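You operate a simulated robot arm through the tools that you are given. There is no shell and no other tool.

You run a simulated robot arm. Do the job below in one go: nothing can be reset, and whatever is moved stays where it is left.

JOB
Gauge the teal sheet, set the warmer by the chart and switch on.
Fine: the sheet stays on the gauge plate, arm up.

Only the result counts: the job must be done as asked and must still hold three seconds after the hand-in. Knocking over, shifting, dropping, spilling or breaking anything else fails it. Flat cloth is picked up by pressing the open fingertips on it (5 to 10 N) and closing them slowly along it; thin cloth reads only 2 to 8 mm in the jaws.

ROBOT AND FRAMES
A 6-joint arm with a two-finger gripper, fixed in place. Base frame: the origin is at the foot of the arm, x ahead of it, y to its left, z up; the work surface is at about z = 80. Units: cm, rad, N and s.
It reaches about 129.8 cm from its shoulder. Its first joint turns from -2.601 to 2.601 rad. Payload 1.57 kg.
The TCP is the grasp point between the finger pads, 2.1 cm short of the fingertips. In the tool frame z runs along the fingers and y along their closing line. The gripper opens to 7 cm. The gripper's body begins 5 cm behind the TCP.
Orientation is told as [roll, pitch, yaw] about the base's x, y, z axes, in that order, counted from this pose: with the fingers straight down and closing along the base's y, the tool's x points along the base's -x, its y along +y and its z along -z.

CONTROLS
- The arm moves only by the tool send_rows. Its argument "increments" is a list of rows, each a list of 7 numbers: the shift along the base's x, y, z in units of 30 mm (1.0 is 30 mm), then the turn, a rotation vector about the base's x, y, z in units of 6 degrees (1.0 is 6 degrees), then the finger opening in mm, from 0 to 70. In form: [[dx, dy, dz, rx, ry, rz, jaw], ...]. A call has 1 to 20 rows; each row shifts and turns the commanded pose from where the row before left it. A call with a number of a shift or a turn outside -1 to 1 is refused whole. Rows are played at 5 a second. More than 5 cm and 0.15 rad between two rows, or a gripper value outside its range, and nothing of the call is played. A pose out of reach is approached as far as the arm can. The call stops where the force on the tool passes 90 N (or 10 N more than at its start, if that is more) or the arm is blocked; 0.2 s more then pass. The fingers move at their own pace and stop on an object; they squeeze with about 30 N. The grip force told is the motor's: it shows also when the fingers shut on nothing. Time passes only in rows, and 0.2 s behind the last, so rows that do not move let the fingers close. It gives the time, the measured TCP pose, the force on the tool (base axes), the opening and the grip force at its end, in the units of the frame above (readings bear some noise), with the torque about the TCP (base axes, N m) and any sound that the robot's microphone picked up.
- Cameras (640 x 400 px; columns grow to the right, rows downward): "scene" is fixed at [38.73, -50, 153.84]; the picture's right is [0.92, -0.39, 0.00], its down [-0.17, -0.39, -0.91] and it looks along [0.35, 0.83, -0.42] (base axes); focal length 341 px, centre (320, 200). "wrist" rides on the gripper at [7.9, 0.4, -8.1] in the tool frame; the picture's right is [-0.05, 1.00, 0.00], its down [-0.67, -0.04, -0.74] and it looks along [-0.74, -0.04, 0.67] (tool axes); focal length 256 px, centre (320, 200). There is no depth. A picture from a camera that has moved, and an enlarged one, comes with that camera's place and axes in the base frame and with its lens. The place of the scene camera against the robot may be out by one fixed shift of up to 1.2 cm in any direction.
- grab_frame(camera): a new picture of that camera. No time passes.
- slide_trunk(by): slides the trunk up (or, below 0, down) by that many cm; the arm rides with it, the base frame stays. It gives what a move gives, with no picture.
- zoom(camera, box): a new picture of the part [left, top, right, bottom] of that camera's present view, enlarged. No time passes.
- job_done(): hands the job in; it is judged then, once.

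Places have to be worked out from the pictures, the camera data and where the tool is seen. Open the gripper and draw the arm clear of the work before you hand the job in, unless the task says otherwise.

The tools are called after "Request:" as name(argument=value, ...) on one line, values as JSON. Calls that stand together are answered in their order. send_rows: Moves the arm, as the interface text tells. Its arguments: {"type":"object","properties":{"increments":{"type":"array"}},"required":["increments"]} The other tools are called the same way: slide_trunk (by) slides the trunk up or down; grab_frame (camera) takes a picture; zoom (camera, box) takes an enlarged picture of a part of a camera's view; job_done () hands the job in.

At the start:

```text
time: 0.0
ee_pos: [55.46, 46.79, 122.81]
tcp_rot: [0.001, 0.001, -0.001]
wrist_force: [-0.1, -0.6, -0.8]
moment: [0.02, -0.01, -0.03]
grip_width: 7.0
gripper_force: 0.1
trunk travel left (down, up): [-90.9, 6.1]
```

scene: 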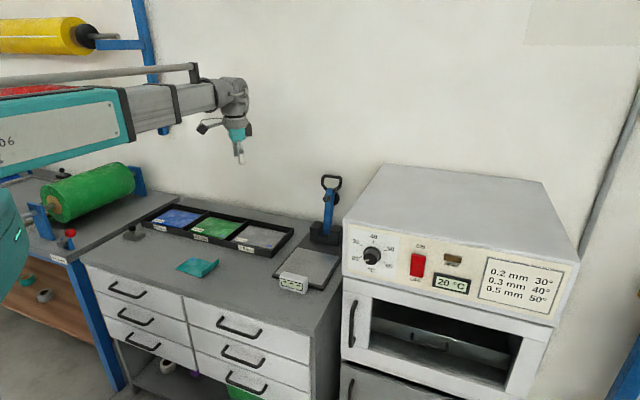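
wrist: 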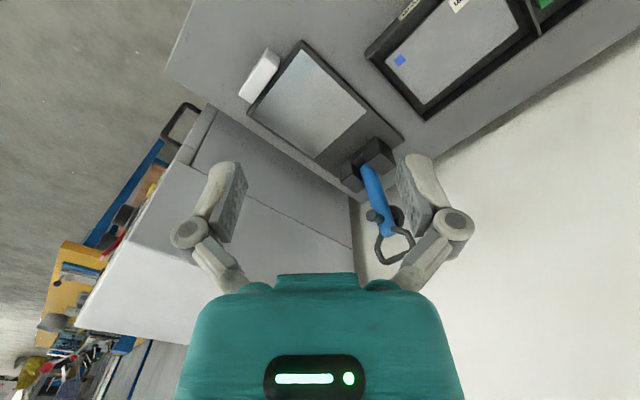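

I begin by looking closer at the gauge, the teal sheet and the warmer panel.

Request:
zoom(camera="scene", box=[120, 170, 360, 320])

Request:
zoom(camera="scene", box=[340, 210, 580, 360])

Request:
zoom(camera="scene", box=[260, 160, 380, 310])

```text
2.67 times, centred on (240, 245) of scene
camera zoom: at [38.73, -50.0, 153.84], right [0.92, -0.39, 0.0], down [-0.17, -0.39, -0.91], along [0.35, 0.83, -0.42], focal length 910 px, centre (533, 80)
```

zoom: 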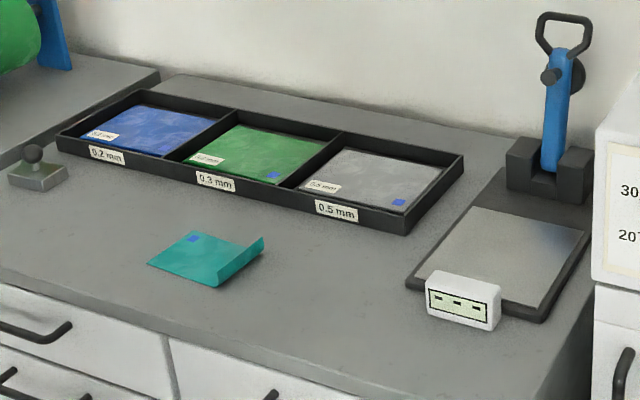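

```text
2.67 times, centred on (460, 285) of scene
camera zoom: at [38.73, -50.0, 153.84], right [0.92, -0.39, 0.0], down [-0.17, -0.39, -0.91], along [0.35, 0.83, -0.42], focal length 910 px, centre (-53, -27)
```

zoom: 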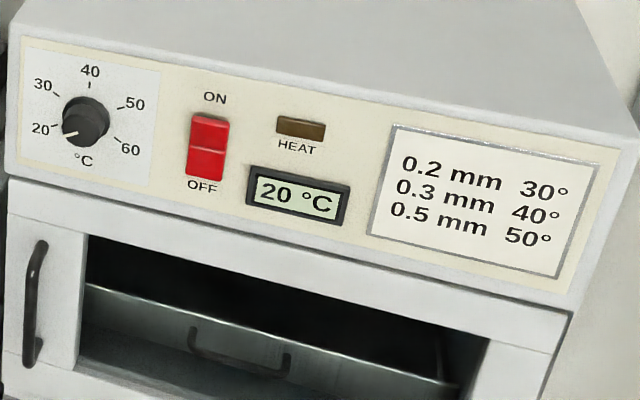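

```text
2.67 times, centred on (320, 235) of scene
camera zoom: at [38.73, -50.0, 153.84], right [0.92, -0.39, 0.0], down [-0.17, -0.39, -0.91], along [0.35, 0.83, -0.42], focal length 910 px, centre (320, 107)
```

zoom: 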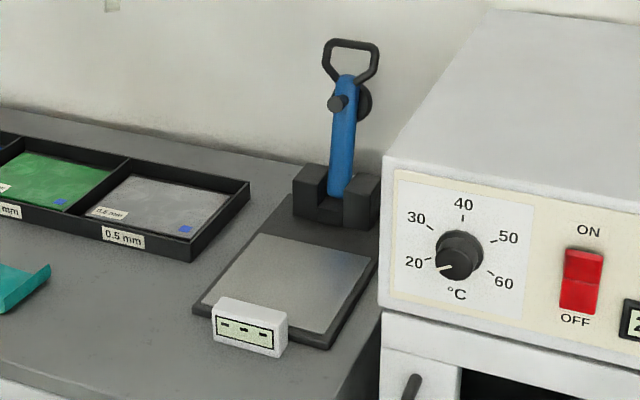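

The gauge reads "- - -", its blue lever is up, and the bench axes run at about 45° to the base. I judge the teal sheet to be near (37.5, 60.5, 80) with a raised right edge. I'll move above it with the fingers turned 45° and look through the wrist camera.

Request:
send_rows(increments=[[-0.73, 0.55, -0.7, 0, 0, 0.94, 70], [-0.73, 0.55, -0.7, 0, 0, 0.94, 70], [-0.73, 0.55, -0.7, 0, 0, 0.94, 70], [-0.73, 0.55, -0.7, 0, 0, 0.94, 70], [-0.73, 0.55, -0.7, 0, 0, 0.94, 70], [-0.73, 0.55, -0.7, 0, 0, 0.94, 70], [-0.73, 0.55, -0.7, 0, 0, 0.94, 70], [-0.73, 0.55, -0.7, 0, 0, 0.92, 70]])

Request:
grab_frame(camera="wrist")

Request:
grab_frame(camera="scene")

```text
time: 1.8
ee_pos: [38.08, 60.1, 122.68]
tcp_rot: [0.002, 0.0, 0.788]
wrist_force: [0.1, -0.1, -0.8]
moment: [0.01, -0.01, -0.01]
grip_width: 6.99
gripper_force: 0.0
out of reach, approached as far as the arm can: row 1, 2, 3, 4, 5, 6, 7, 8
trunk travel left (down, up): [-90.9, 6.1]
```

```text
taken
camera wrist: at [32.2, 54.92, 130.76], right [-0.67, 0.74, 0.0], down [0.5, 0.45, 0.74], along [0.55, 0.5, -0.67], focal length 256 px, centre (320, 200)
```

wrist: 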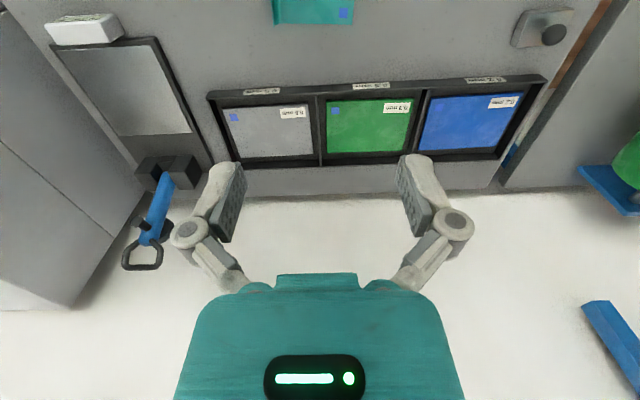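

```text
taken
```

scene: 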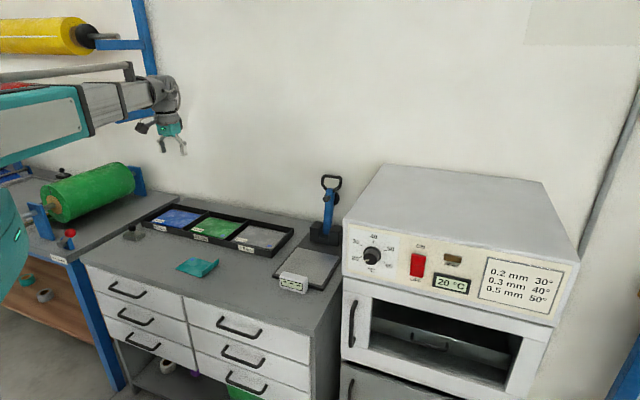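

The arm could not go lower from this trunk height (z stayed at 122.7), while the x, y position over the sheet is fine. The way down is clear, so I slide the trunk down 18 cm.

Request:
slide_trunk(by=-18)

Request:
grab_frame(camera="wrist")

Request:
grab_frame(camera="scene")

```text
time: 3.8
ee_pos: [38.01, 60.07, 104.77]
tcp_rot: [-0.002, 0.0, 0.785]
wrist_force: [-0.1, 0.5, 0.4]
moment: [0.03, 0.02, 0.02]
grip_width: 7.01
gripper_force: 0.0
trunk travel left (down, up): [-72.9, 24.1]
```

```text
taken
camera wrist: at [32.23, 54.87, 112.77], right [-0.67, 0.74, 0.0], down [0.5, 0.45, 0.74], along [0.55, 0.5, -0.67], focal length 256 px, centre (320, 200)
```

wrist: 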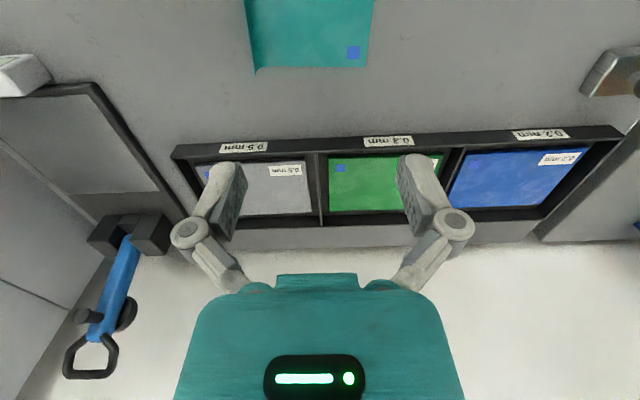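

```text
taken
```

scene: 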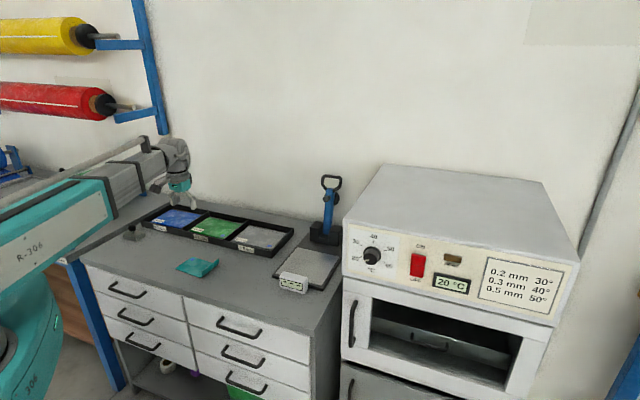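

The wrist view now shows the back edge of the teal sheet at the top of the picture. I move back toward the bench front to see the entire sheet and its curled edge.

Request:
send_rows(increments=[[-0.8, -0.8, 0, 0, 0, 0, 70], [-0.8, -0.8, 0, 0, 0, 0, 70], [-0.8, -0.8, 0, 0, 0, 0, 70], [-0.8, -0.8, 0, 0, 0, 0, 70]])

Request:
grab_frame(camera="wrist")

```text
time: 4.8
ee_pos: [28.6, 50.45, 104.83]
tcp_rot: [-0.001, 0.001, 0.785]
wrist_force: [-0.5, 1.2, -0.6]
moment: [-0.01, 0.01, 0.02]
grip_width: 7.0
gripper_force: 0.1
trunk travel left (down, up): [-72.9, 24.1]
```

```text
taken
camera wrist: at [22.65, 45.25, 112.78], right [-0.67, 0.74, 0.0], down [0.5, 0.45, 0.75], along [0.55, 0.5, -0.67], focal length 256 px, centre (320, 200)
```

wrist: 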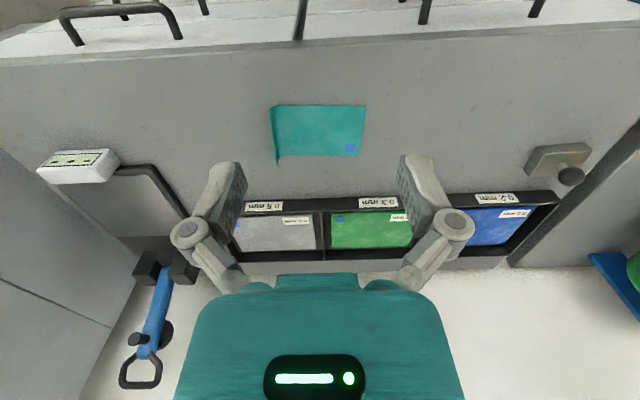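

Request:
zoom(camera="wrist", box=[240, 80, 400, 180])

Request:
zoom(camera="wrist", box=[20, 130, 220, 255])

Request:
zoom(camera="wrist", box=[60, 240, 260, 400])

```text
4.00 times, centred on (320, 130) of wrist
camera zoom: at [22.65, 45.25, 112.78], right [-0.67, 0.74, 0.0], down [0.5, 0.45, 0.75], along [0.55, 0.5, -0.67], focal length 1024 px, centre (320, 480)
```

zoom: 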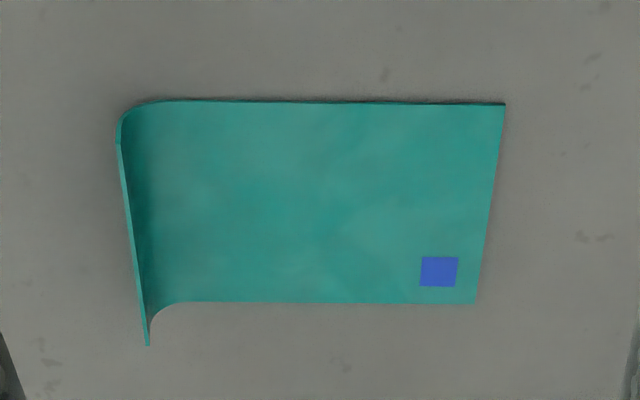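

```text
3.20 times, centred on (120, 192) of wrist
camera zoom: at [22.65, 45.25, 112.78], right [-0.67, 0.74, 0.0], down [0.5, 0.45, 0.75], along [0.55, 0.5, -0.67], focal length 819 px, centre (960, 224)
```

zoom: 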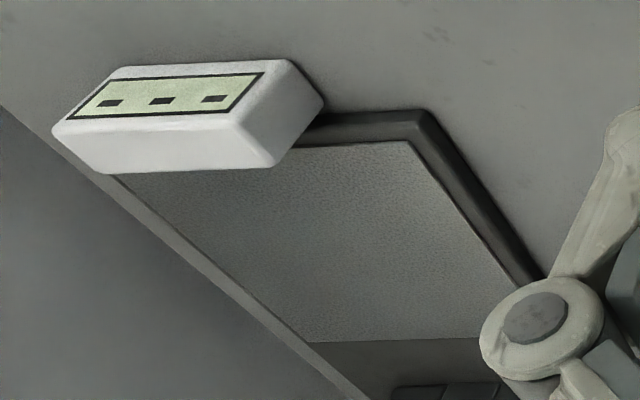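

```text
2.50 times, centred on (160, 320) of wrist
camera zoom: at [22.65, 45.25, 112.78], right [-0.67, 0.74, 0.0], down [0.5, 0.45, 0.75], along [0.55, 0.5, -0.67], focal length 640 px, centre (720, -100)
```

zoom: 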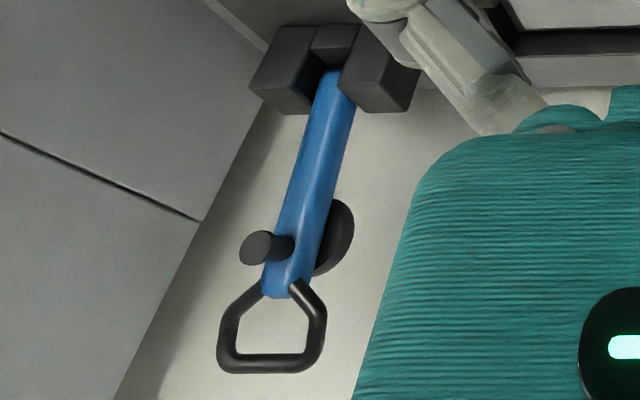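

The sheet has a 2.7 cm upright lip on its right side, from about (39.7, 51.9) to (46.1, 57.5), and the flat part is about 11.5 x 8.5 cm. I'll straddle the lip at its middle (42.9, 54.7) with the fingers closing across it, and first come down to z ≈ 95.

Request:
send_rows(increments=[[0.955, 0.282, -0.655, 0, 0, -0.124, 70], [0.955, 0.282, -0.655, 0, 0, -0.124, 70], [0.955, 0.282, -0.655, 0, 0, -0.124, 70], [0.955, 0.282, -0.655, 0, 0, -0.124, 70], [0.955, 0.282, -0.655, 0, 0, -0.124, 70]])

Request:
grab_frame(camera="wrist")

Request:
grab_frame(camera="scene")

```text
time: 6.0
ee_pos: [42.84, 55.05, 104.7]
tcp_rot: [-0.001, 0.0, 0.72]
wrist_force: [-0.5, -0.1, 0.4]
moment: [0.0, -0.02, 0.02]
grip_width: 7.0
gripper_force: 0.1
out of reach, approached as far as the arm can: row 1, 2, 3, 4, 5
trunk travel left (down, up): [-72.9, 24.1]
```

```text
taken
camera wrist: at [36.75, 50.27, 112.75], right [-0.62, 0.79, 0.0], down [0.52, 0.41, 0.74], along [0.58, 0.46, -0.67], focal length 256 px, centre (320, 200)
```

wrist: 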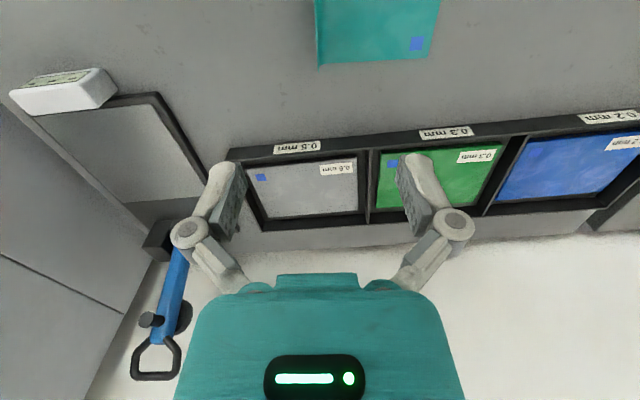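

```text
taken
```

scene: 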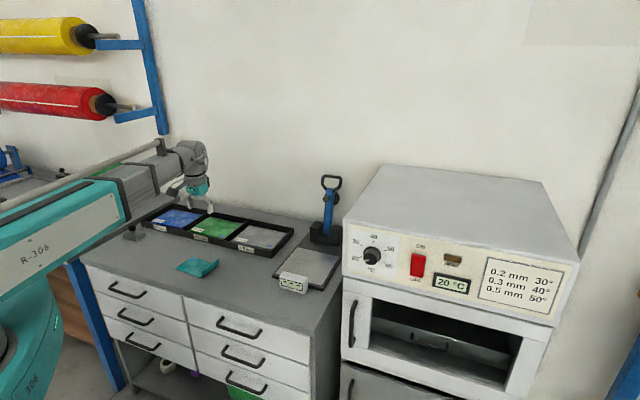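

The arm again stopped at its lower limit, so height is set by the trunk; x, y and yaw (0.72) over the lip are good. I test lowering the trunk by 10 cm, which brings the TCP to about z = 94.7, well above the bench.

Request:
slide_trunk(by=-10)

Request:
grab_frame(camera="scene")

Request:
grab_frame(camera="wrist")

```text
time: 7.3
ee_pos: [42.87, 55.04, 94.86]
tcp_rot: [0.001, -0.001, 0.72]
wrist_force: [0.3, 0.5, 0.4]
moment: [0.01, 0.01, 0.0]
grip_width: 7.0
gripper_force: 0.0
trunk travel left (down, up): [-62.9, 34.1]
```

```text
taken
```

scene: 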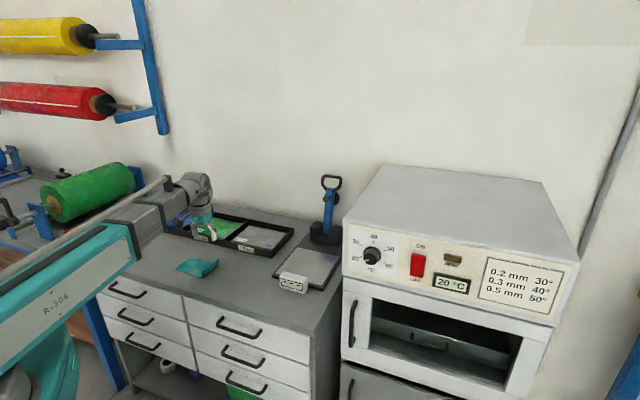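

```text
taken
camera wrist: at [36.66, 50.23, 102.77], right [-0.62, 0.79, 0.0], down [0.52, 0.41, 0.74], along [0.58, 0.46, -0.67], focal length 256 px, centre (320, 200)
```

wrist: 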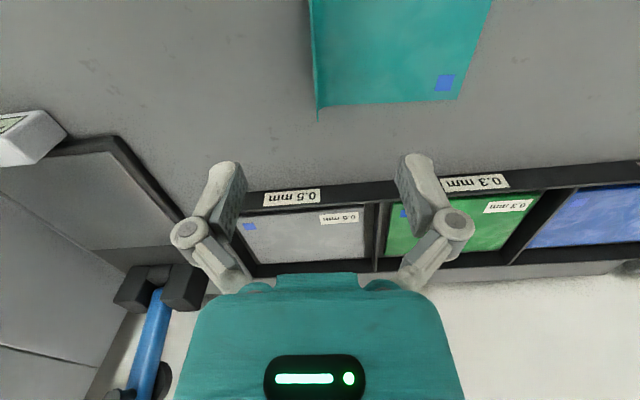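

The lip lines up with the centre of the jaws (column ≈ 316), and the forearm is still well clear of the bench. I lower the trunk another 8 cm to put the fingertips just above the lip.

Request:
slide_trunk(by=-8)

Request:
grab_frame(camera="wrist")

Request:
grab_frame(camera="scene")

```text
time: 8.5
ee_pos: [42.87, 55.01, 86.92]
tcp_rot: [-0.001, -0.001, 0.72]
wrist_force: [0.7, -0.1, 0.2]
moment: [-0.03, 0.0, -0.01]
grip_width: 6.98
gripper_force: 0.0
trunk travel left (down, up): [-54.9, 42.1]
```

```text
taken
camera wrist: at [36.66, 50.23, 94.77], right [-0.62, 0.79, 0.0], down [0.52, 0.41, 0.74], along [0.58, 0.46, -0.67], focal length 256 px, centre (320, 200)
```

wrist: 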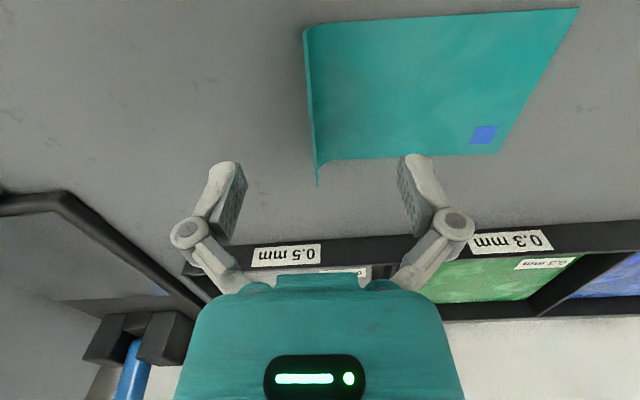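

```text
taken
```

scene: 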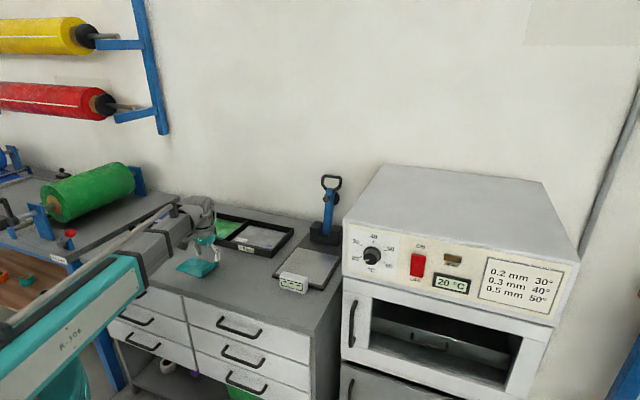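

The lip runs from about (39.6, 51.8) to (46.0, 57.4) at z ≈ 82.7, so my TCP is 0.3 cm to its left. I correct that and go down 3.8 cm with the trunk so the fingertips end about 1 cm above the bench.

Request:
send_rows(increments=[[0.06, -0.07, 0, 0, 0, 0, 70], [0, 0, 0, 0, 0, 0, 70]])

Request:
slide_trunk(by=-3.8)

Request:
grab_frame(camera="wrist")

```text
time: 9.1
ee_pos: [42.97, 54.89, 86.8]
tcp_rot: [-0.002, -0.001, 0.722]
wrist_force: [-0.2, 0.4, -0.7]
moment: [-0.03, -0.02, -0.01]
grip_width: 7.02
gripper_force: 0.0
trunk travel left (down, up): [-54.9, 42.1]
```

```text
time: 9.9
ee_pos: [43.05, 54.82, 82.93]
tcp_rot: [0.001, 0.0, 0.721]
wrist_force: [0.3, -0.9, 0.3]
moment: [0.01, 0.03, 0.01]
grip_width: 7.0
gripper_force: 0.0
trunk travel left (down, up): [-51.1, 45.9]
```

```text
taken
camera wrist: at [36.87, 49.97, 90.97], right [-0.62, 0.79, 0.0], down [0.52, 0.41, 0.74], along [0.58, 0.46, -0.67], focal length 256 px, centre (320, 200)
```

wrist: 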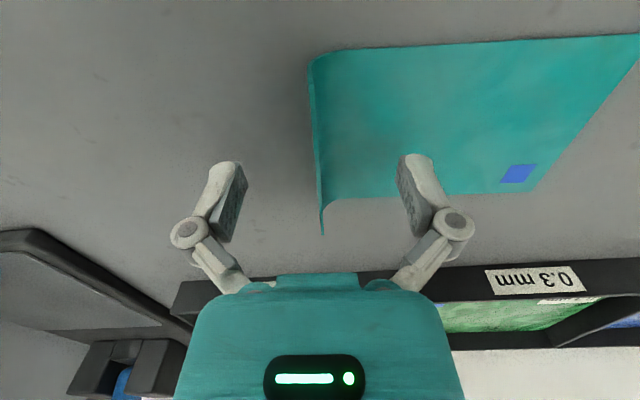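

The lip is between the fingers and nearly centred. I close slowly on it.

Request:
send_rows(increments=[[0, 0, 0, 0, 0, 0, 55], [0, 0, 0, 0, 0, 0, 40], [0, 0, 0, 0, 0, 0, 28], [0, 0, 0, 0, 0, 0, 18], [0, 0, 0, 0, 0, 0, 10], [0, 0, 0, 0, 0, 0, 4], [0, 0, 0, 0, 0, 0, 0], [0, 0, 0, 0, 0, 0, 0], [0, 0, 0, 0, 0, 0, 0]])

Request:
grab_frame(camera="wrist")

```text
time: 11.9
ee_pos: [42.95, 54.76, 83.1]
tcp_rot: [0.001, 0.001, 0.721]
wrist_force: [0.4, -0.2, 6.0]
moment: [0.08, 0.06, 0.03]
grip_width: 0.59
gripper_force: 30.0
trunk travel left (down, up): [-51.1, 45.9]
```

```text
taken
camera wrist: at [36.87, 49.95, 91.0], right [-0.62, 0.79, 0.0], down [0.52, 0.41, 0.75], along [0.59, 0.46, -0.67], focal length 256 px, centre (320, 200)
```

wrist: 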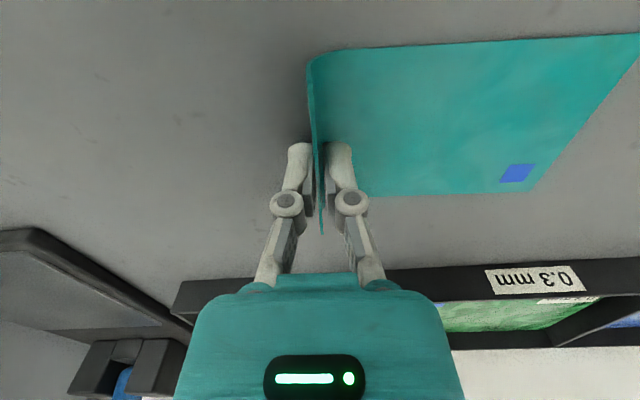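

The jaws hold the lip at 5.9 mm with 30 N, which is in the range expected for thin cloth. I lift gently with the arm by about 10 cm.

Request:
send_rows(increments=[[0, 0, 0.3, 0, 0, 0, 0], [0, 0, 0.4, 0, 0, 0, 0], [0, 0, 0.5, 0, 0, 0, 0], [0, 0, 0.6, 0, 0, 0, 0], [0, 0, 0.6, 0, 0, 0, 0], [0, 0, 0.6, 0, 0, 0, 0], [0, 0, 0.4, 0, 0, 0, 0]])

Request:
grab_frame(camera="wrist")

Request:
grab_frame(camera="scene")

```text
time: 13.5
ee_pos: [43.07, 54.82, 82.98]
tcp_rot: [0.001, -0.001, 0.721]
wrist_force: [1.0, -0.6, 9.4]
moment: [0.06, 0.05, -0.04]
grip_width: 0.61
gripper_force: 30.1
out of reach, approached as far as the arm can: row 1, 2, 3, 4, 5, 6, 7
trunk travel left (down, up): [-51.1, 45.9]
```

```text
taken
camera wrist: at [36.84, 49.94, 91.0], right [-0.62, 0.79, 0.0], down [0.52, 0.41, 0.75], along [0.59, 0.46, -0.67], focal length 256 px, centre (320, 200)
```

wrist: 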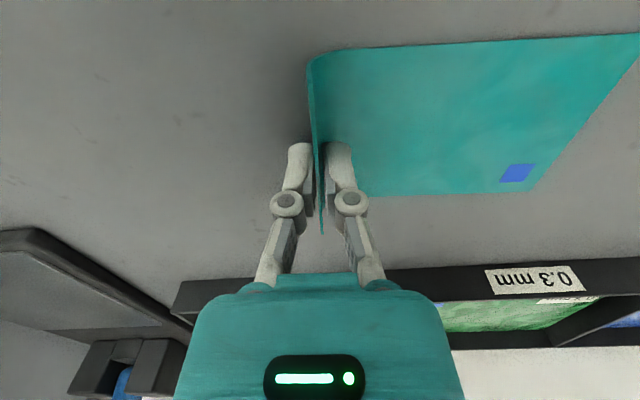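

```text
taken
```

scene: 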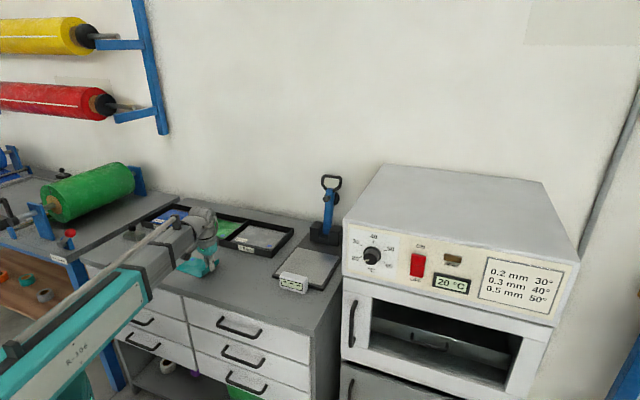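

The arm did not move vertically at all in either direction, so height is only available from the trunk. I lift the sheet with the trunk by 12 cm.

Request:
slide_trunk(by=12)

Request:
grab_frame(camera="wrist")

Request:
grab_frame(camera="scene")

```text
time: 15.0
ee_pos: [43.12, 54.84, 95.04]
tcp_rot: [0.0, 0.0, 0.72]
wrist_force: [-0.4, -0.8, -0.2]
moment: [-0.02, 0.0, 0.01]
grip_width: 0.6
gripper_force: 30.1
trunk travel left (down, up): [-63.1, 33.9]
```

```text
taken
camera wrist: at [36.87, 49.99, 102.96], right [-0.62, 0.79, 0.0], down [0.52, 0.41, 0.74], along [0.58, 0.46, -0.67], focal length 256 px, centre (320, 200)
```

wrist: 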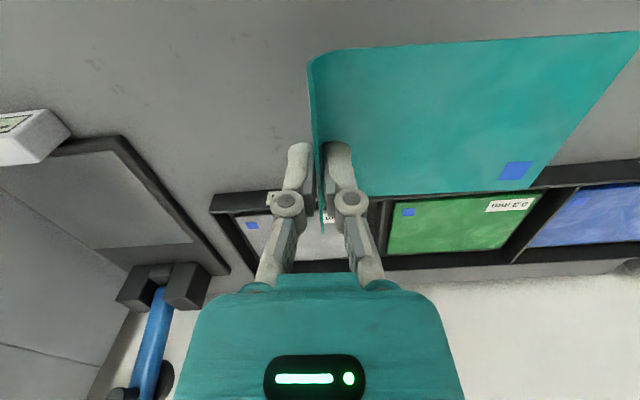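

```text
taken
```

scene: 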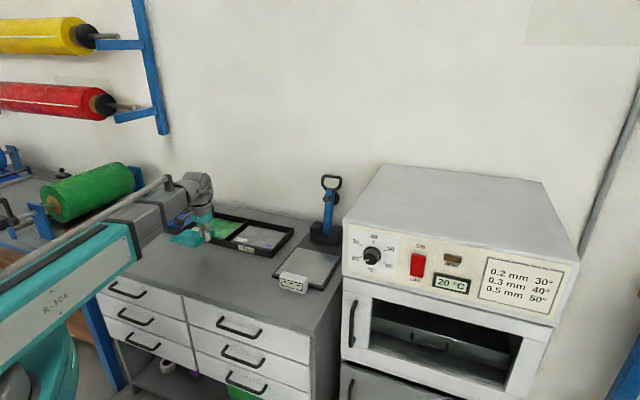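

The sheet is up and stays stiff in the jaws. Before carrying it over, I check the warmer's left wall next to the gauge, because the gripper will come close to it.

Request:
zoom(camera="wrist", box=[0, 100, 240, 400])

Request:
zoom(camera="scene", box=[270, 200, 390, 400])

```text
1.33 times, centred on (120, 250) of wrist
camera zoom: at [36.87, 49.99, 102.96], right [-0.62, 0.79, 0.0], down [0.52, 0.41, 0.74], along [0.58, 0.46, -0.67], focal length 341 px, centre (587, 133)
```

zoom: 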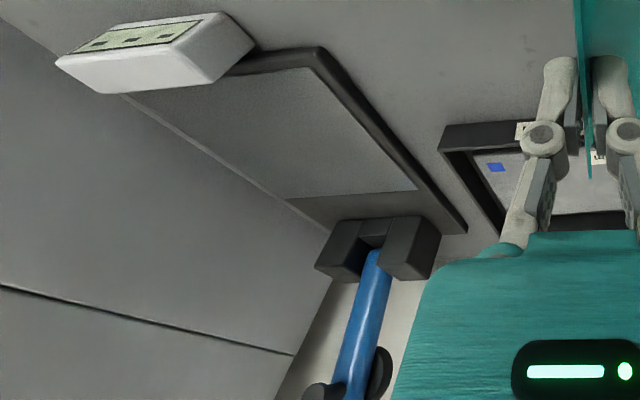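

```text
2.00 times, centred on (330, 300) of scene
camera zoom: at [38.73, -50.0, 153.84], right [0.92, -0.39, 0.0], down [-0.17, -0.39, -0.91], along [0.35, 0.83, -0.42], focal length 682 px, centre (300, 0)
```

zoom: 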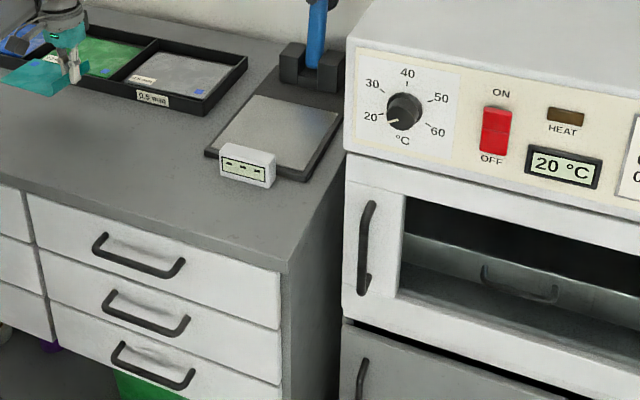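

I put the warmer's left wall at about 15 cm or more right of the plate centre, so there is room for the gripper. I judge the foot of the lever to land near (75.9, 44.9), so I aim for the lip at (79.8, 41.0), yaw 45°. I carry the sheet most of the way at z = 95 and then look.

Request:
send_rows(increments=[[0.4, -0.15, 0, 0, 0, 0.039, 0], [0.765, -0.2875, 0, 0, 0, 0.039, 0], [0.765, -0.2875, 0, 0, 0, 0.039, 0], [0.765, -0.2875, 0, 0, 0, 0.039, 0], [0.765, -0.2875, 0, 0, 0, 0.039, 0], [0.765, -0.2875, 0, 0, 0, 0.039, 0], [0.765, -0.2875, 0, 0, 0, 0.039, 0], [0.765, -0.2875, 0, 0, 0, 0.039, 0], [0.765, -0.2875, 0, 0, 0, 0.039, 0], [0.765, -0.2875, 0, 0, 0, 0.039, 0], [0.765, -0.2875, 0, 0, 0, 0.039, 0], [0.765, -0.2875, 0, 0, 0, 0.039, 0]])

Request:
grab_frame(camera="scene")

Request:
grab_frame(camera="wrist")

```text
time: 17.6
ee_pos: [69.41, 44.76, 95.01]
tcp_rot: [0.0, 0.001, 0.77]
wrist_force: [0.9, -0.2, 0.0]
moment: [0.02, -0.02, -0.01]
grip_width: 0.58
gripper_force: 30.0
trunk travel left (down, up): [-63.1, 33.9]
```

```text
taken
```

scene: 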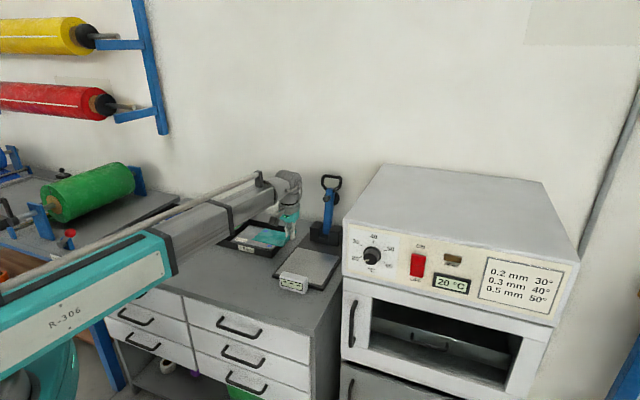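

```text
taken
camera wrist: at [63.43, 39.64, 102.96], right [-0.66, 0.75, 0.0], down [0.5, 0.44, 0.74], along [0.56, 0.49, -0.67], focal length 256 px, centre (320, 200)
```

wrist: 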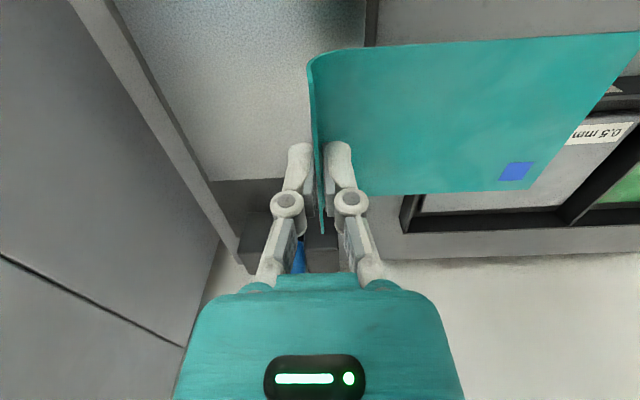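

The boom telescopes and the way is clear; the plate's right rear corner comes out at about (87.4, 43.5), which confirms the plate centre near (74.9, 43.6). I finish the move to (79.9, 40.9) at the same height.

Request:
send_rows(increments=[[0.7, -0.257, 0, 0, 0, 0.03, 0], [0.7, -0.257, 0, 0, 0, 0.03, 0], [0.7, -0.257, 0, 0, 0, 0.03, 0], [0.7, -0.257, 0, 0, 0, 0.03, 0], [0.7, -0.257, 0, 0, 0, 0.02, 0], [0, 0, 0, 0, 0, 0, 0]])

Request:
grab_frame(camera="scene")

Request:
grab_frame(camera="wrist")

Request:
zoom(camera="scene", box=[230, 150, 390, 300])

```text
time: 19.0
ee_pos: [79.9, 40.99, 94.97]
tcp_rot: [-0.001, 0.0, 0.784]
wrist_force: [0.0, 0.5, 0.1]
moment: [-0.02, -0.01, 0.02]
grip_width: 0.59
gripper_force: 29.9
trunk travel left (down, up): [-63.1, 33.9]
```

```text
taken
```

scene: 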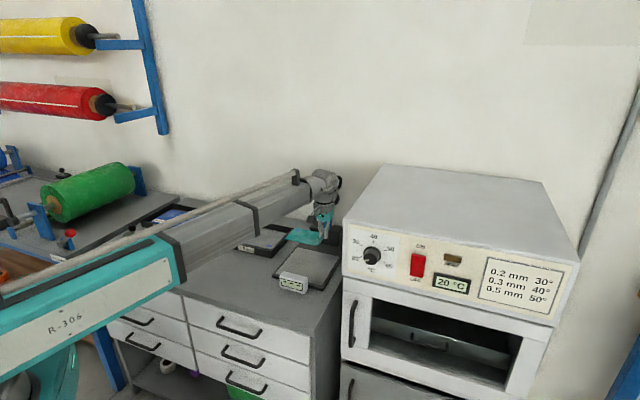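

```text
taken
camera wrist: at [74.09, 35.79, 102.95], right [-0.67, 0.74, 0.0], down [0.5, 0.45, 0.74], along [0.55, 0.5, -0.67], focal length 256 px, centre (320, 200)
```

wrist: 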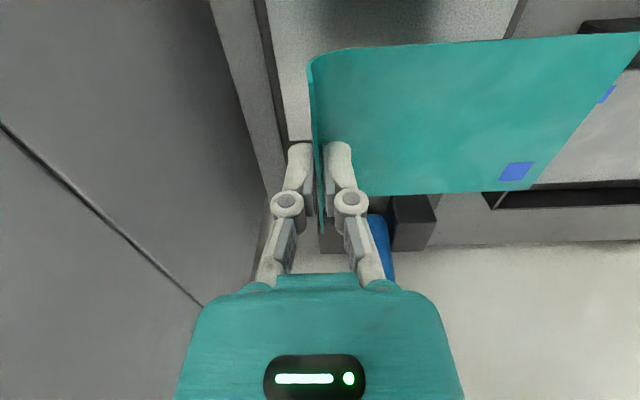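

```text
2.67 times, centred on (310, 225) of scene
camera zoom: at [38.73, -50.0, 153.84], right [0.92, -0.39, 0.0], down [-0.17, -0.39, -0.91], along [0.35, 0.83, -0.42], focal length 910 px, centre (347, 133)
```

zoom: 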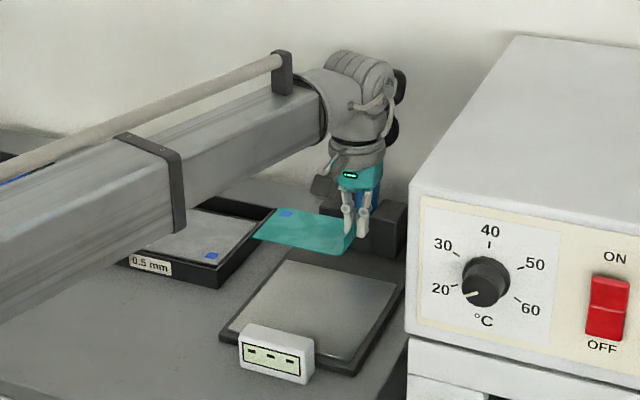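

The sheet hangs level over the plate, with its lip right of the lever's line. I lower the trunk by 9 cm so the sheet is about 1.5 cm above the plate, and check again.

Request:
slide_trunk(by=-9)

Request:
zoom(camera="scene", box=[230, 150, 390, 300])

Request:
grab_frame(camera="wrist")

```text
time: 20.3
ee_pos: [79.83, 41.06, 85.96]
tcp_rot: [0.001, -0.001, 0.783]
wrist_force: [-0.7, -0.2, -0.2]
moment: [-0.01, 0.0, 0.03]
grip_width: 0.62
gripper_force: 29.6
trunk travel left (down, up): [-54.1, 42.9]
```

```text
2.67 times, centred on (310, 225) of scene
camera zoom: at [38.73, -50.0, 153.84], right [0.92, -0.39, 0.0], down [-0.17, -0.39, -0.91], along [0.35, 0.83, -0.42], focal length 910 px, centre (347, 133)
```

zoom: 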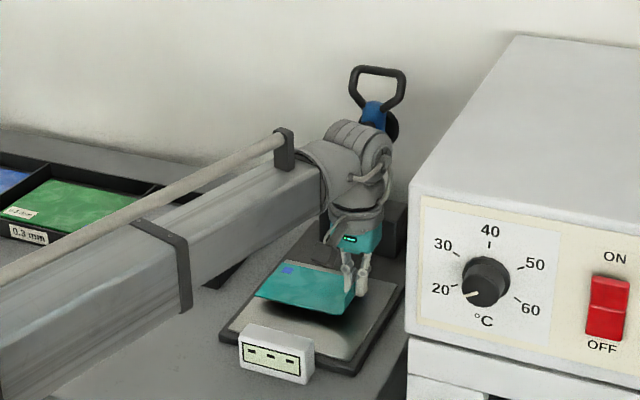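

```text
taken
camera wrist: at [74.05, 35.81, 93.96], right [-0.67, 0.74, 0.0], down [0.5, 0.45, 0.74], along [0.55, 0.5, -0.67], focal length 256 px, centre (320, 200)
```

wrist: 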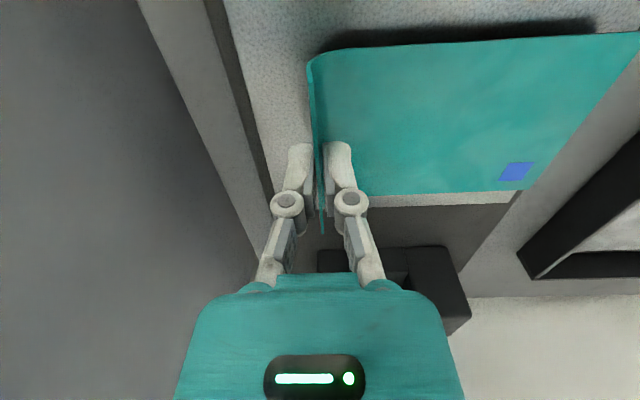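

Everything lines up: the sheet is about 1.5 cm above the plate and inside its outline. I lower 1.2 cm and watch the force.

Request:
slide_trunk(by=-1.2)

Request:
zoom(camera="scene", box=[250, 200, 370, 300])

```text
time: 20.9
ee_pos: [79.94, 40.92, 84.79]
tcp_rot: [0.0, -0.001, 0.783]
wrist_force: [0.7, -0.5, 1.3]
moment: [0.03, -0.04, 0.0]
grip_width: 0.59
gripper_force: 29.7
trunk travel left (down, up): [-52.9, 44.1]
```

```text
4.00 times, centred on (310, 250) of scene
camera zoom: at [38.73, -50.0, 153.84], right [0.92, -0.39, 0.0], down [-0.17, -0.39, -0.91], along [0.35, 0.83, -0.42], focal length 1364 px, centre (360, 0)
```

zoom: 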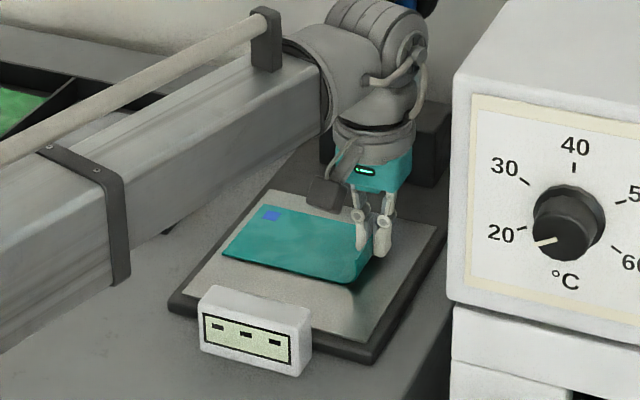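

The force is still near zero and the shadow shows a small gap. I lower another 0.4 cm.

Request:
slide_trunk(by=-0.4)

Request:
zoom(camera="scene", box=[250, 200, 370, 300])

Request:
grab_frame(camera="wrist")

```text
time: 21.4
ee_pos: [79.79, 40.96, 84.66]
tcp_rot: [-0.002, -0.006, 0.784]
wrist_force: [13.7, 3.3, 42.3]
moment: [0.15, 0.39, -0.03]
grip_width: 0.6
gripper_force: 29.8
trunk travel left (down, up): [-52.5, 44.5]
```

```text
4.00 times, centred on (310, 250) of scene
camera zoom: at [38.73, -50.0, 153.84], right [0.92, -0.39, 0.0], down [-0.17, -0.39, -0.91], along [0.35, 0.83, -0.42], focal length 1364 px, centre (360, 0)
```

zoom: 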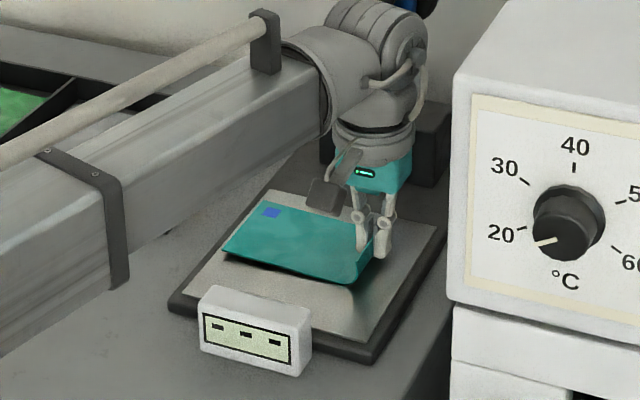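

```text
taken
camera wrist: at [73.98, 35.72, 92.62], right [-0.67, 0.75, 0.0], down [0.49, 0.44, 0.75], along [0.56, 0.5, -0.66], focal length 256 px, centre (320, 200)
```

wrist: 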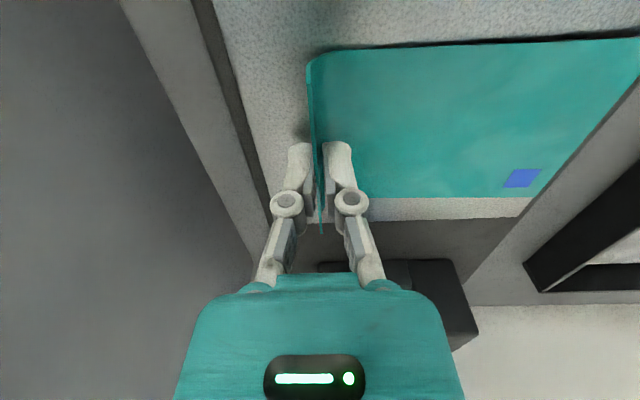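

Contact: 42 N upward at z = 84.66. I back off 0.3 cm to relieve the force before opening.

Request:
slide_trunk(by=0.3)

```text
time: 21.9
ee_pos: [79.76, 40.96, 84.79]
tcp_rot: [-0.002, 0.0, 0.784]
wrist_force: [3.6, 0.9, 13.0]
moment: [0.45, -0.28, -0.09]
grip_width: 0.62
gripper_force: 30.6
trunk travel left (down, up): [-52.8, 44.2]
```

Force is down to 13 N. I open the jaws to 25 mm to release the lip, then look.

Request:
send_rows(increments=[[0, 0, 0, 0, 0, 0, 8], [0, 0, 0, 0, 0, 0, 14], [0, 0, 0, 0, 0, 0, 20], [0, 0, 0, 0, 0, 0, 25], [0, 0, 0, 0, 0, 0, 25]])

Request:
grab_frame(camera="wrist")

Request:
zoom(camera="scene", box=[250, 200, 370, 300])

```text
time: 23.1
ee_pos: [79.96, 40.97, 84.62]
tcp_rot: [-0.003, 0.001, 0.783]
wrist_force: [-0.4, -0.5, -0.5]
moment: [0.0, -0.03, 0.02]
grip_width: 2.51
gripper_force: 0.0
trunk travel left (down, up): [-52.8, 44.2]
```

```text
taken
camera wrist: at [74.06, 35.81, 92.66], right [-0.67, 0.74, 0.0], down [0.5, 0.45, 0.74], along [0.55, 0.5, -0.67], focal length 256 px, centre (320, 200)
```

wrist: 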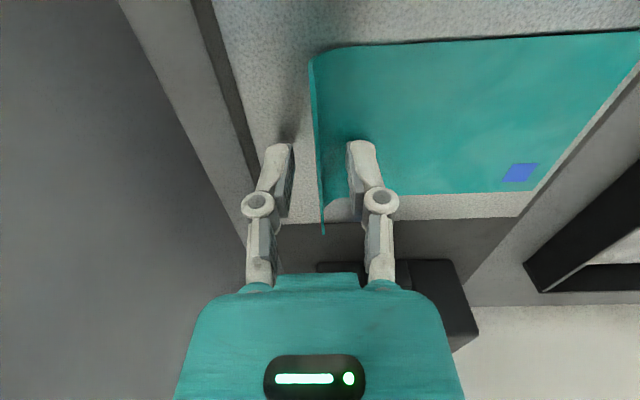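

```text
4.00 times, centred on (310, 250) of scene
camera zoom: at [38.73, -50.0, 153.84], right [0.92, -0.39, 0.0], down [-0.17, -0.39, -0.91], along [0.35, 0.83, -0.42], focal length 1364 px, centre (360, 0)
```

zoom: 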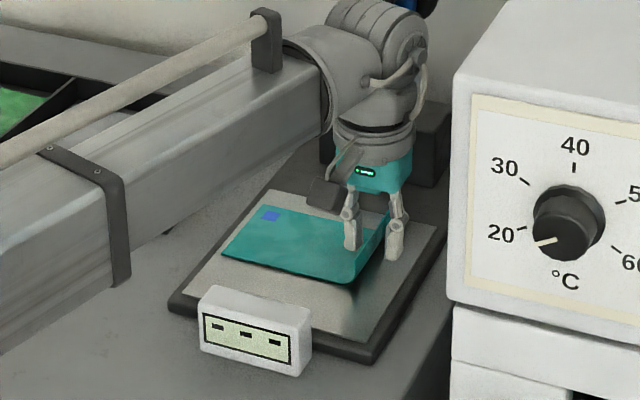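

The sheet lies flat and fully on the plate, released. I raise the trunk 27 cm, clear of the lever's top (≈ z 107), before going to the lever.

Request:
slide_trunk(by=4)

Request:
slide_trunk(by=23)

Request:
grab_frame(camera="wrist")

Request:
grab_frame(camera="scene")

```text
time: 23.9
ee_pos: [79.87, 40.97, 88.61]
tcp_rot: [-0.002, -0.001, 0.785]
wrist_force: [0.3, -1.1, 0.2]
moment: [0.05, 0.0, -0.05]
grip_width: 2.53
gripper_force: 0.0
trunk travel left (down, up): [-56.8, 40.2]
```

```text
time: 26.4
ee_pos: [79.91, 41.01, 111.63]
tcp_rot: [0.0, -0.002, 0.783]
wrist_force: [0.0, -0.4, 0.1]
moment: [0.0, -0.04, -0.02]
grip_width: 2.49
gripper_force: 0.1
trunk travel left (down, up): [-79.8, 17.2]
```

```text
taken
camera wrist: at [74.07, 35.82, 119.65], right [-0.67, 0.74, 0.0], down [0.5, 0.45, 0.74], along [0.55, 0.5, -0.67], focal length 256 px, centre (320, 200)
```

wrist: 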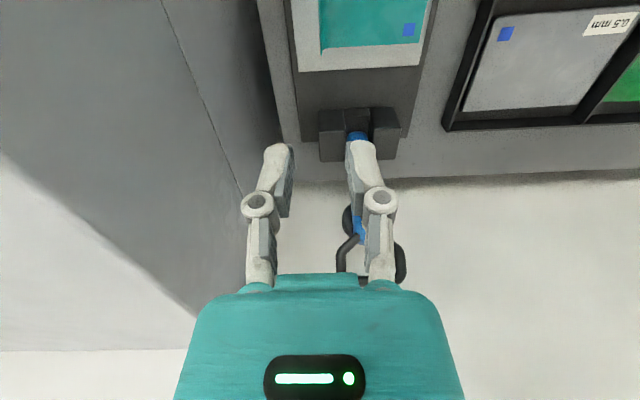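

```text
taken
```

scene: 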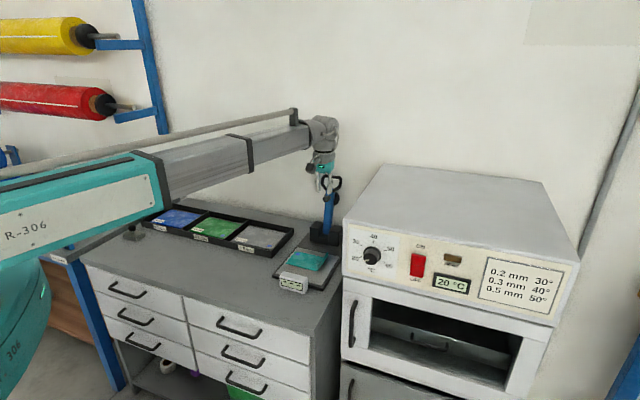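

The sheet is visible lying under the lever's line. Next I turn the gripper to yaw −45° (closing along the lever's swing direction) and move to the left of the lever, to see it from the side.

Request:
send_rows(increments=[[-0.015, 0.442, 0, 0, 0, -0.9375, 25], [-0.015, 0.442, 0, 0, 0, -0.9375, 25], [-0.015, 0.442, 0, 0, 0, -0.9375, 25], [-0.015, 0.442, 0, 0, 0, -0.9375, 25], [-0.015, 0.442, 0, 0, 0, -0.9375, 25], [-0.015, 0.442, 0, 0, 0, -0.9375, 25], [-0.015, 0.442, 0, 0, 0, -0.9375, 25], [-0.015, 0.442, 0, 0, 0, -0.9375, 25], [-0.015, 0.442, 0, 0, 0, -0.9375, 25], [-0.015, 0.442, 0, 0, 0, -0.9375, 25], [-0.015, 0.442, 0, 0, 0, -0.9375, 25], [-0.015, 0.442, 0, 0, 0, -0.9375, 25], [-0.015, 0.442, 0, 0, 0, -0.9375, 25], [-0.015, 0.442, 0, 0, 0, -0.9375, 25], [-0.015, 0.442, 0, 0, 0, -0.9375, 25], [-0.015, 0.442, 0, 0, 0, -0.9375, 25]])

Request:
grab_frame(camera="wrist")

Request:
grab_frame(camera="scene")

```text
time: 29.8
ee_pos: [79.38, 62.18, 111.77]
tcp_rot: [-0.001, -0.002, -0.787]
wrist_force: [0.0, -0.1, -0.5]
moment: [0.01, -0.02, -0.03]
grip_width: 2.49
gripper_force: 0.0
trunk travel left (down, up): [-79.8, 17.2]
```

```text
taken
camera wrist: at [74.09, 68.2, 119.65], right [0.75, 0.67, 0.0], down [0.44, -0.5, 0.74], along [0.5, -0.56, -0.67], focal length 256 px, centre (320, 200)
```

wrist: 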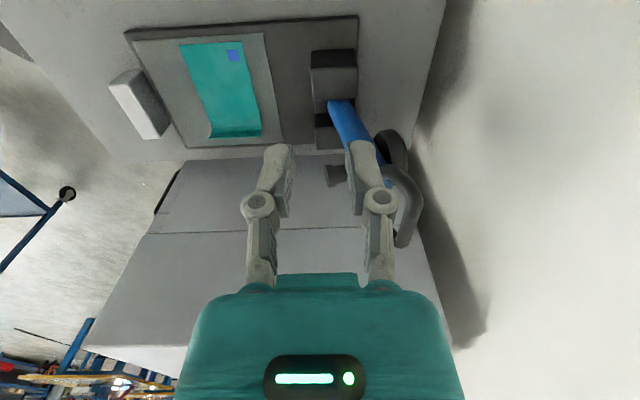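

```text
taken
```

scene: 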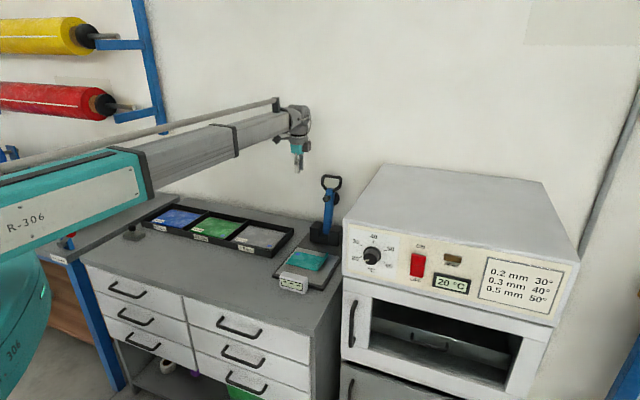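

Request:
zoom(camera="wrist", box=[270, 40, 470, 260])

Request:
zoom(camera="scene", box=[280, 160, 380, 310])

```text
1.82 times, centred on (370, 150) of wrist
camera zoom: at [74.09, 68.2, 119.65], right [0.75, 0.67, 0.0], down [0.44, -0.5, 0.74], along [0.5, -0.56, -0.67], focal length 465 px, centre (229, 291)
```

zoom: 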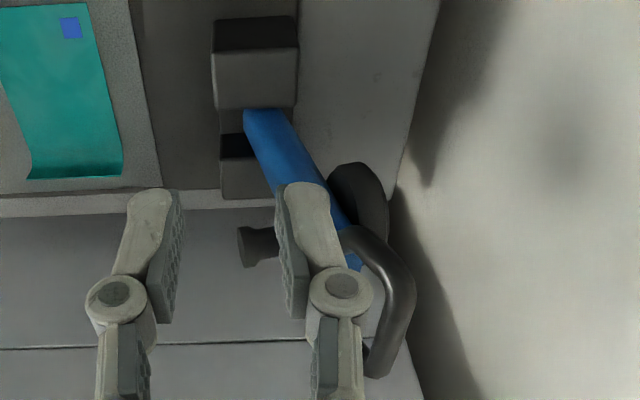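

```text
2.67 times, centred on (330, 235) of scene
camera zoom: at [38.73, -50.0, 153.84], right [0.92, -0.39, 0.0], down [-0.17, -0.39, -0.91], along [0.35, 0.83, -0.42], focal length 910 px, centre (293, 107)
```

zoom: 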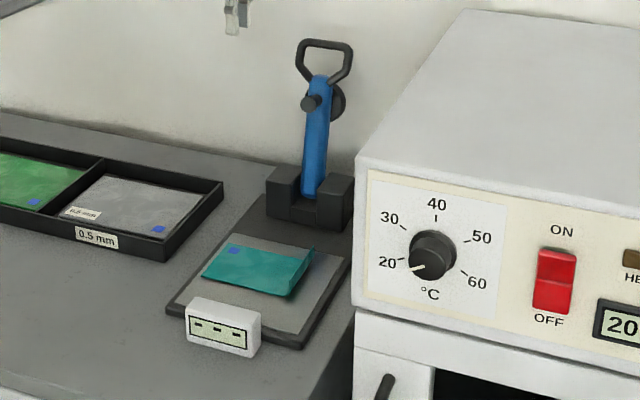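

From two wrist views I get the handle's top bar at about u-centre (91.2, 60.4) in x, y and z ≈ 106, running across the swing direction; the lever leans back about 18°. I move over the bar with the jaws at 40 mm, fingertips about 3 cm above it.

Request:
send_rows(increments=[[0.788, -0.119, 0, 0, 0, 0, 40], [0.788, -0.119, 0, 0, 0, 0, 40], [0.788, -0.119, 0, 0, 0, 0, 40], [0.788, -0.119, 0, 0, 0, 0, 40], [0.788, -0.119, 0, 0, 0, 0, 40], [0, 0, 0, 0, 0, 0, 40]])

Request:
grab_frame(camera="wrist")

Request:
zoom(camera="scene", box=[250, 90, 410, 240])

```text
time: 31.2
ee_pos: [91.09, 60.55, 111.58]
tcp_rot: [-0.002, 0.0, -0.784]
wrist_force: [-0.2, -0.9, -0.5]
moment: [-0.03, 0.0, 0.04]
grip_width: 4.0
gripper_force: 0.1
trunk travel left (down, up): [-79.8, 17.2]
```

```text
taken
camera wrist: at [85.83, 66.48, 119.66], right [0.74, 0.67, 0.0], down [0.45, -0.5, 0.74], along [0.5, -0.55, -0.67], focal length 256 px, centre (320, 200)
```

wrist: 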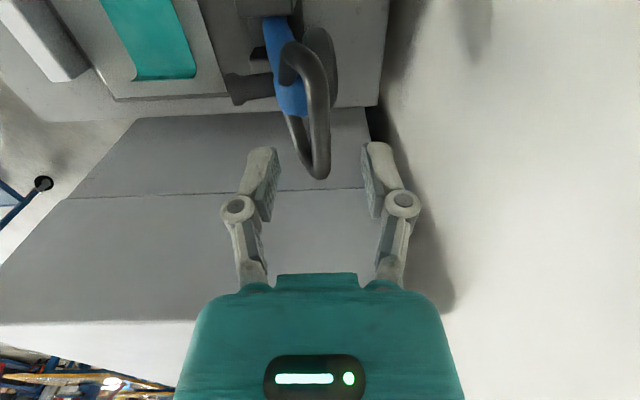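

```text
2.67 times, centred on (330, 165) of scene
camera zoom: at [38.73, -50.0, 153.84], right [0.92, -0.39, 0.0], down [-0.17, -0.39, -0.91], along [0.35, 0.83, -0.42], focal length 910 px, centre (293, 293)
```

zoom: 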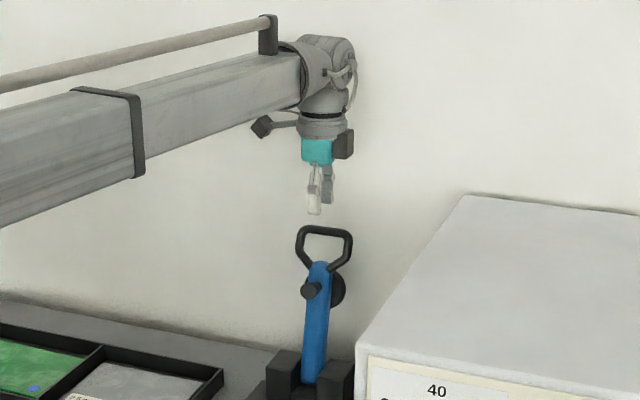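

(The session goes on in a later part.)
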